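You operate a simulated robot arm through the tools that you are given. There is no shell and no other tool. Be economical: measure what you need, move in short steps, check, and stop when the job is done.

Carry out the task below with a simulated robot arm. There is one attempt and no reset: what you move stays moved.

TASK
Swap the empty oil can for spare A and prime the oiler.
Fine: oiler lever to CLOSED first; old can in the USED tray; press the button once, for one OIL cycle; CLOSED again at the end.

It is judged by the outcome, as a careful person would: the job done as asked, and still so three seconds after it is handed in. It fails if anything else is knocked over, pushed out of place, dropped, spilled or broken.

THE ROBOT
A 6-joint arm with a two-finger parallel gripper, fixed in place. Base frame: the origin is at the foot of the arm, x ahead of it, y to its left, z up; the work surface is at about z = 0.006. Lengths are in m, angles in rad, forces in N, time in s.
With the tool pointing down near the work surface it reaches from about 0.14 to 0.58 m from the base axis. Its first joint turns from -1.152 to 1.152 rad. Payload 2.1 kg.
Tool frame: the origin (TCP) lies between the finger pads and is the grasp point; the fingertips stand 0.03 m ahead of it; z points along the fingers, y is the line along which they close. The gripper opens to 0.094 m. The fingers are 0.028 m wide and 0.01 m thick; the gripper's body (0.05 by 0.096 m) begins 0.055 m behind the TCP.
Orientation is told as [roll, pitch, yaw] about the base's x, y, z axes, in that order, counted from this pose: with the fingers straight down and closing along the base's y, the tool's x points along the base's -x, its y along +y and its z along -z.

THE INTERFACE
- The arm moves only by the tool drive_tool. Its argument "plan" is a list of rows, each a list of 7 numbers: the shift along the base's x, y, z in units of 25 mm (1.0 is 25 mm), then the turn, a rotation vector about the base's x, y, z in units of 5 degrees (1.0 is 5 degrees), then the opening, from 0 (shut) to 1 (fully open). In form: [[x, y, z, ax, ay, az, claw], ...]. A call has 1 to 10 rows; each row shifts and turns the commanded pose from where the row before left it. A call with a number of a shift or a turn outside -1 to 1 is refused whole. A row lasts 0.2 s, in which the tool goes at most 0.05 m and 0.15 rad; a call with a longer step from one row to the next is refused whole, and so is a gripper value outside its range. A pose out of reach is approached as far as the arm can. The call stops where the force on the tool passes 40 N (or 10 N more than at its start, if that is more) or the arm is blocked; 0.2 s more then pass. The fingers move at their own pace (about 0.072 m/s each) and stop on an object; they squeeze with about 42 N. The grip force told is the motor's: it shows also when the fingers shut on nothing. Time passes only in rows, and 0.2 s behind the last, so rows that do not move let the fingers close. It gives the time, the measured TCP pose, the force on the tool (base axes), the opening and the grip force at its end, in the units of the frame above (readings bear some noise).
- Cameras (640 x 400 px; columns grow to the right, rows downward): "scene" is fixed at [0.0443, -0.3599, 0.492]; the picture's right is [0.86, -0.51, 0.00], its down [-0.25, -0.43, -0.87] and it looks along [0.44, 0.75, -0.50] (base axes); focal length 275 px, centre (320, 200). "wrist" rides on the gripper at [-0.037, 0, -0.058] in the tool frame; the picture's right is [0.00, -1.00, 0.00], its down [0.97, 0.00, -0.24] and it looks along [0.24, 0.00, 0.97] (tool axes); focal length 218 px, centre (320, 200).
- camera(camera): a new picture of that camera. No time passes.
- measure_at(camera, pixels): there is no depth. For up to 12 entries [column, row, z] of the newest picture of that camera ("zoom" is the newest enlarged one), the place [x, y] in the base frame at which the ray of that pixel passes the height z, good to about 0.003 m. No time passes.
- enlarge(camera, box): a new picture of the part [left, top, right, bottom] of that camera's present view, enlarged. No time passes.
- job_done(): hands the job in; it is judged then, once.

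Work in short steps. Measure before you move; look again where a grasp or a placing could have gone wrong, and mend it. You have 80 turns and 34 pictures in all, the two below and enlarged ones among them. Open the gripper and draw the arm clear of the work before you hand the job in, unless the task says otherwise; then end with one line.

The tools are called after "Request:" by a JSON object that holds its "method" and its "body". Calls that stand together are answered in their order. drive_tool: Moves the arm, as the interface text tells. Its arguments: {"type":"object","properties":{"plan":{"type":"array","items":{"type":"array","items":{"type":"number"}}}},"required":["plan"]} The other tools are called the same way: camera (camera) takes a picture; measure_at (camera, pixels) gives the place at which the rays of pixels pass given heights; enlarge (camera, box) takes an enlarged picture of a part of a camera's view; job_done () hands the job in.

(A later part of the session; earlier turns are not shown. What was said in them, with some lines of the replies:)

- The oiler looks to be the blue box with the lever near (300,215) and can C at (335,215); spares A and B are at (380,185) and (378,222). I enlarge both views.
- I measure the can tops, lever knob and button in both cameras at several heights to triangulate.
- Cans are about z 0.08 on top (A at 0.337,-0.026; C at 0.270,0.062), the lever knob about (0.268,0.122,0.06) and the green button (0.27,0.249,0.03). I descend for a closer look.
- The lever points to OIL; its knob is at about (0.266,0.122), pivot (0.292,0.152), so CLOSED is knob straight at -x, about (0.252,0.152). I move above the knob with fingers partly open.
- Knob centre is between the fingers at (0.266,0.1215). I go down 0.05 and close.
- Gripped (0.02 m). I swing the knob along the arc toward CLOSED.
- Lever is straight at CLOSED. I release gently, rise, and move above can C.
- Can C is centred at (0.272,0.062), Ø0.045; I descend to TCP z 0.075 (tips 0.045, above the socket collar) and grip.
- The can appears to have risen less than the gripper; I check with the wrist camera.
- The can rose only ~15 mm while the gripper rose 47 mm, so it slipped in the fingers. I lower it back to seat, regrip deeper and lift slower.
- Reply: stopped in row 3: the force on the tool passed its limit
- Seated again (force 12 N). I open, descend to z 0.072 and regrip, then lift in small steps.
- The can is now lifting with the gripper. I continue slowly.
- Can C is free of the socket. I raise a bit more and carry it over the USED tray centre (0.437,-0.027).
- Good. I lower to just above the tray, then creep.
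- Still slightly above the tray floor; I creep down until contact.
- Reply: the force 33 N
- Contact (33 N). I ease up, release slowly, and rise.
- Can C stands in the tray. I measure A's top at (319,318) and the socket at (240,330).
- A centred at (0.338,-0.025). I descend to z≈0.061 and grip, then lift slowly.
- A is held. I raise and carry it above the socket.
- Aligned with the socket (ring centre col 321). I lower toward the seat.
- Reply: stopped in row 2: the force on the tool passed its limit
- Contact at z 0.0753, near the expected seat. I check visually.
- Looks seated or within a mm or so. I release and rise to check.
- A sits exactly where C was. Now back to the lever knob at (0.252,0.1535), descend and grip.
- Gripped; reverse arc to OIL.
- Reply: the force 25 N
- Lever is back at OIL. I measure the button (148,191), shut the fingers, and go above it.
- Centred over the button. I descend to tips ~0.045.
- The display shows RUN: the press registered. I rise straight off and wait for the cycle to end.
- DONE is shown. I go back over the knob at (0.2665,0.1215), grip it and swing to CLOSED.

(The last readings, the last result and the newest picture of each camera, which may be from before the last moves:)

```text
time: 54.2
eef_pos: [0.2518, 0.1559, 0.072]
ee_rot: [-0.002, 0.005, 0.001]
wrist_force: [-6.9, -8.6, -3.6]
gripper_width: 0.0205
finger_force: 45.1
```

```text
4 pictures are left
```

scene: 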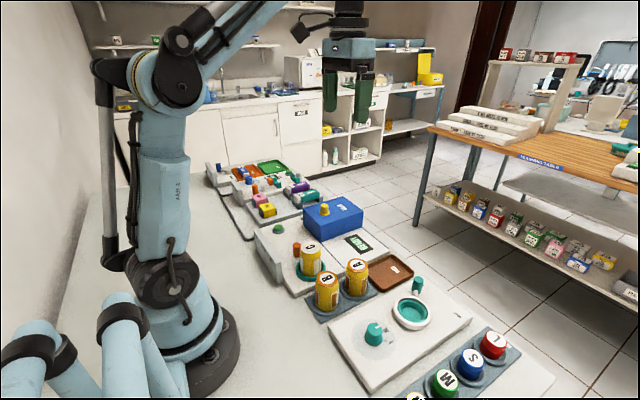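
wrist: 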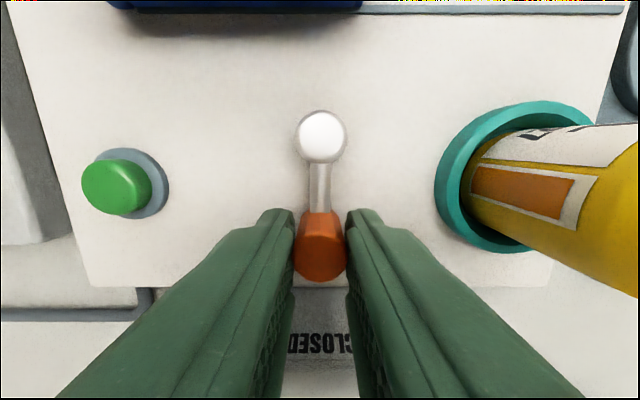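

At CLOSED. I release, rise clear and check.

Request:
{"method": "drive_tool", "body": {"plan": [[0, 0, 0, 0, 0, 0, 0.38], [0, 0, 0, 0, 0, 0, 0.38], [0, 0, 1, 0, 0, 0, 0.38], [0, 0, 1, 0, 0, 0, 0.38], [0, 0, 1, 0, 0, 0, 0.5], [0, 0, 1, 0, 0, 0, 1], [0, 0, 1, 0, 0, 0, 1], [0, 0, 1, 0, 0, 0, 1], [0, 0, 1, 0, 0, 0, 1], [0, 0, 0, 0, 0, 0, 1]]}}

Request:
{"method": "camera", "body": {"camera": "wrist"}}

Request:
{"method": "enlarge", "body": {"camera": "scene", "box": [240, 170, 400, 300]}}

```text
time: 56.4
eef_pos: [0.2525, 0.154, 0.2461]
ee_rot: [-0.003, 0.006, 0.0]
wrist_force: [-1.1, -0.1, -0.1]
gripper_width: 0.0942
finger_force: 0.0
```

```text
3 pictures are left
```

wrist: 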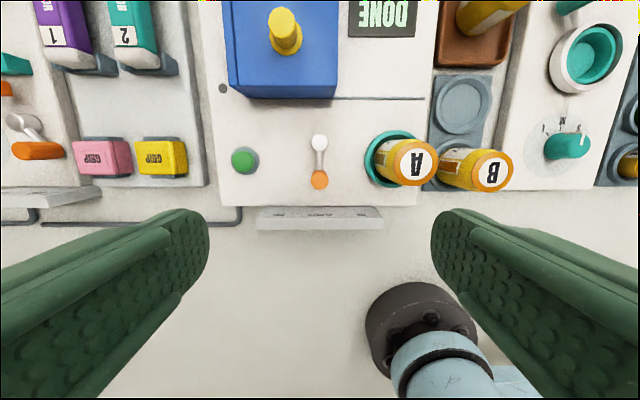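

```text
3.08 times, centred on (320, 235) of scene
```

zoom: 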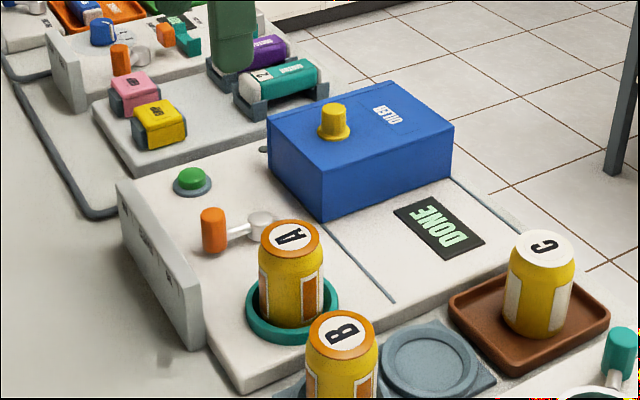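

The lever points to CLOSED, A is in the socket, C is in the USED tray, and the display reads DONE. The arm is clear, so I hand in.

Request:
{"method": "job_done", "body": {}}

```text
The job is handed in.
```

The empty can (C) is in the USED tray and spare A is in the oiler. I pressed the button once; the OIL cycle ran to DONE, and the lever is back at CLOSED.
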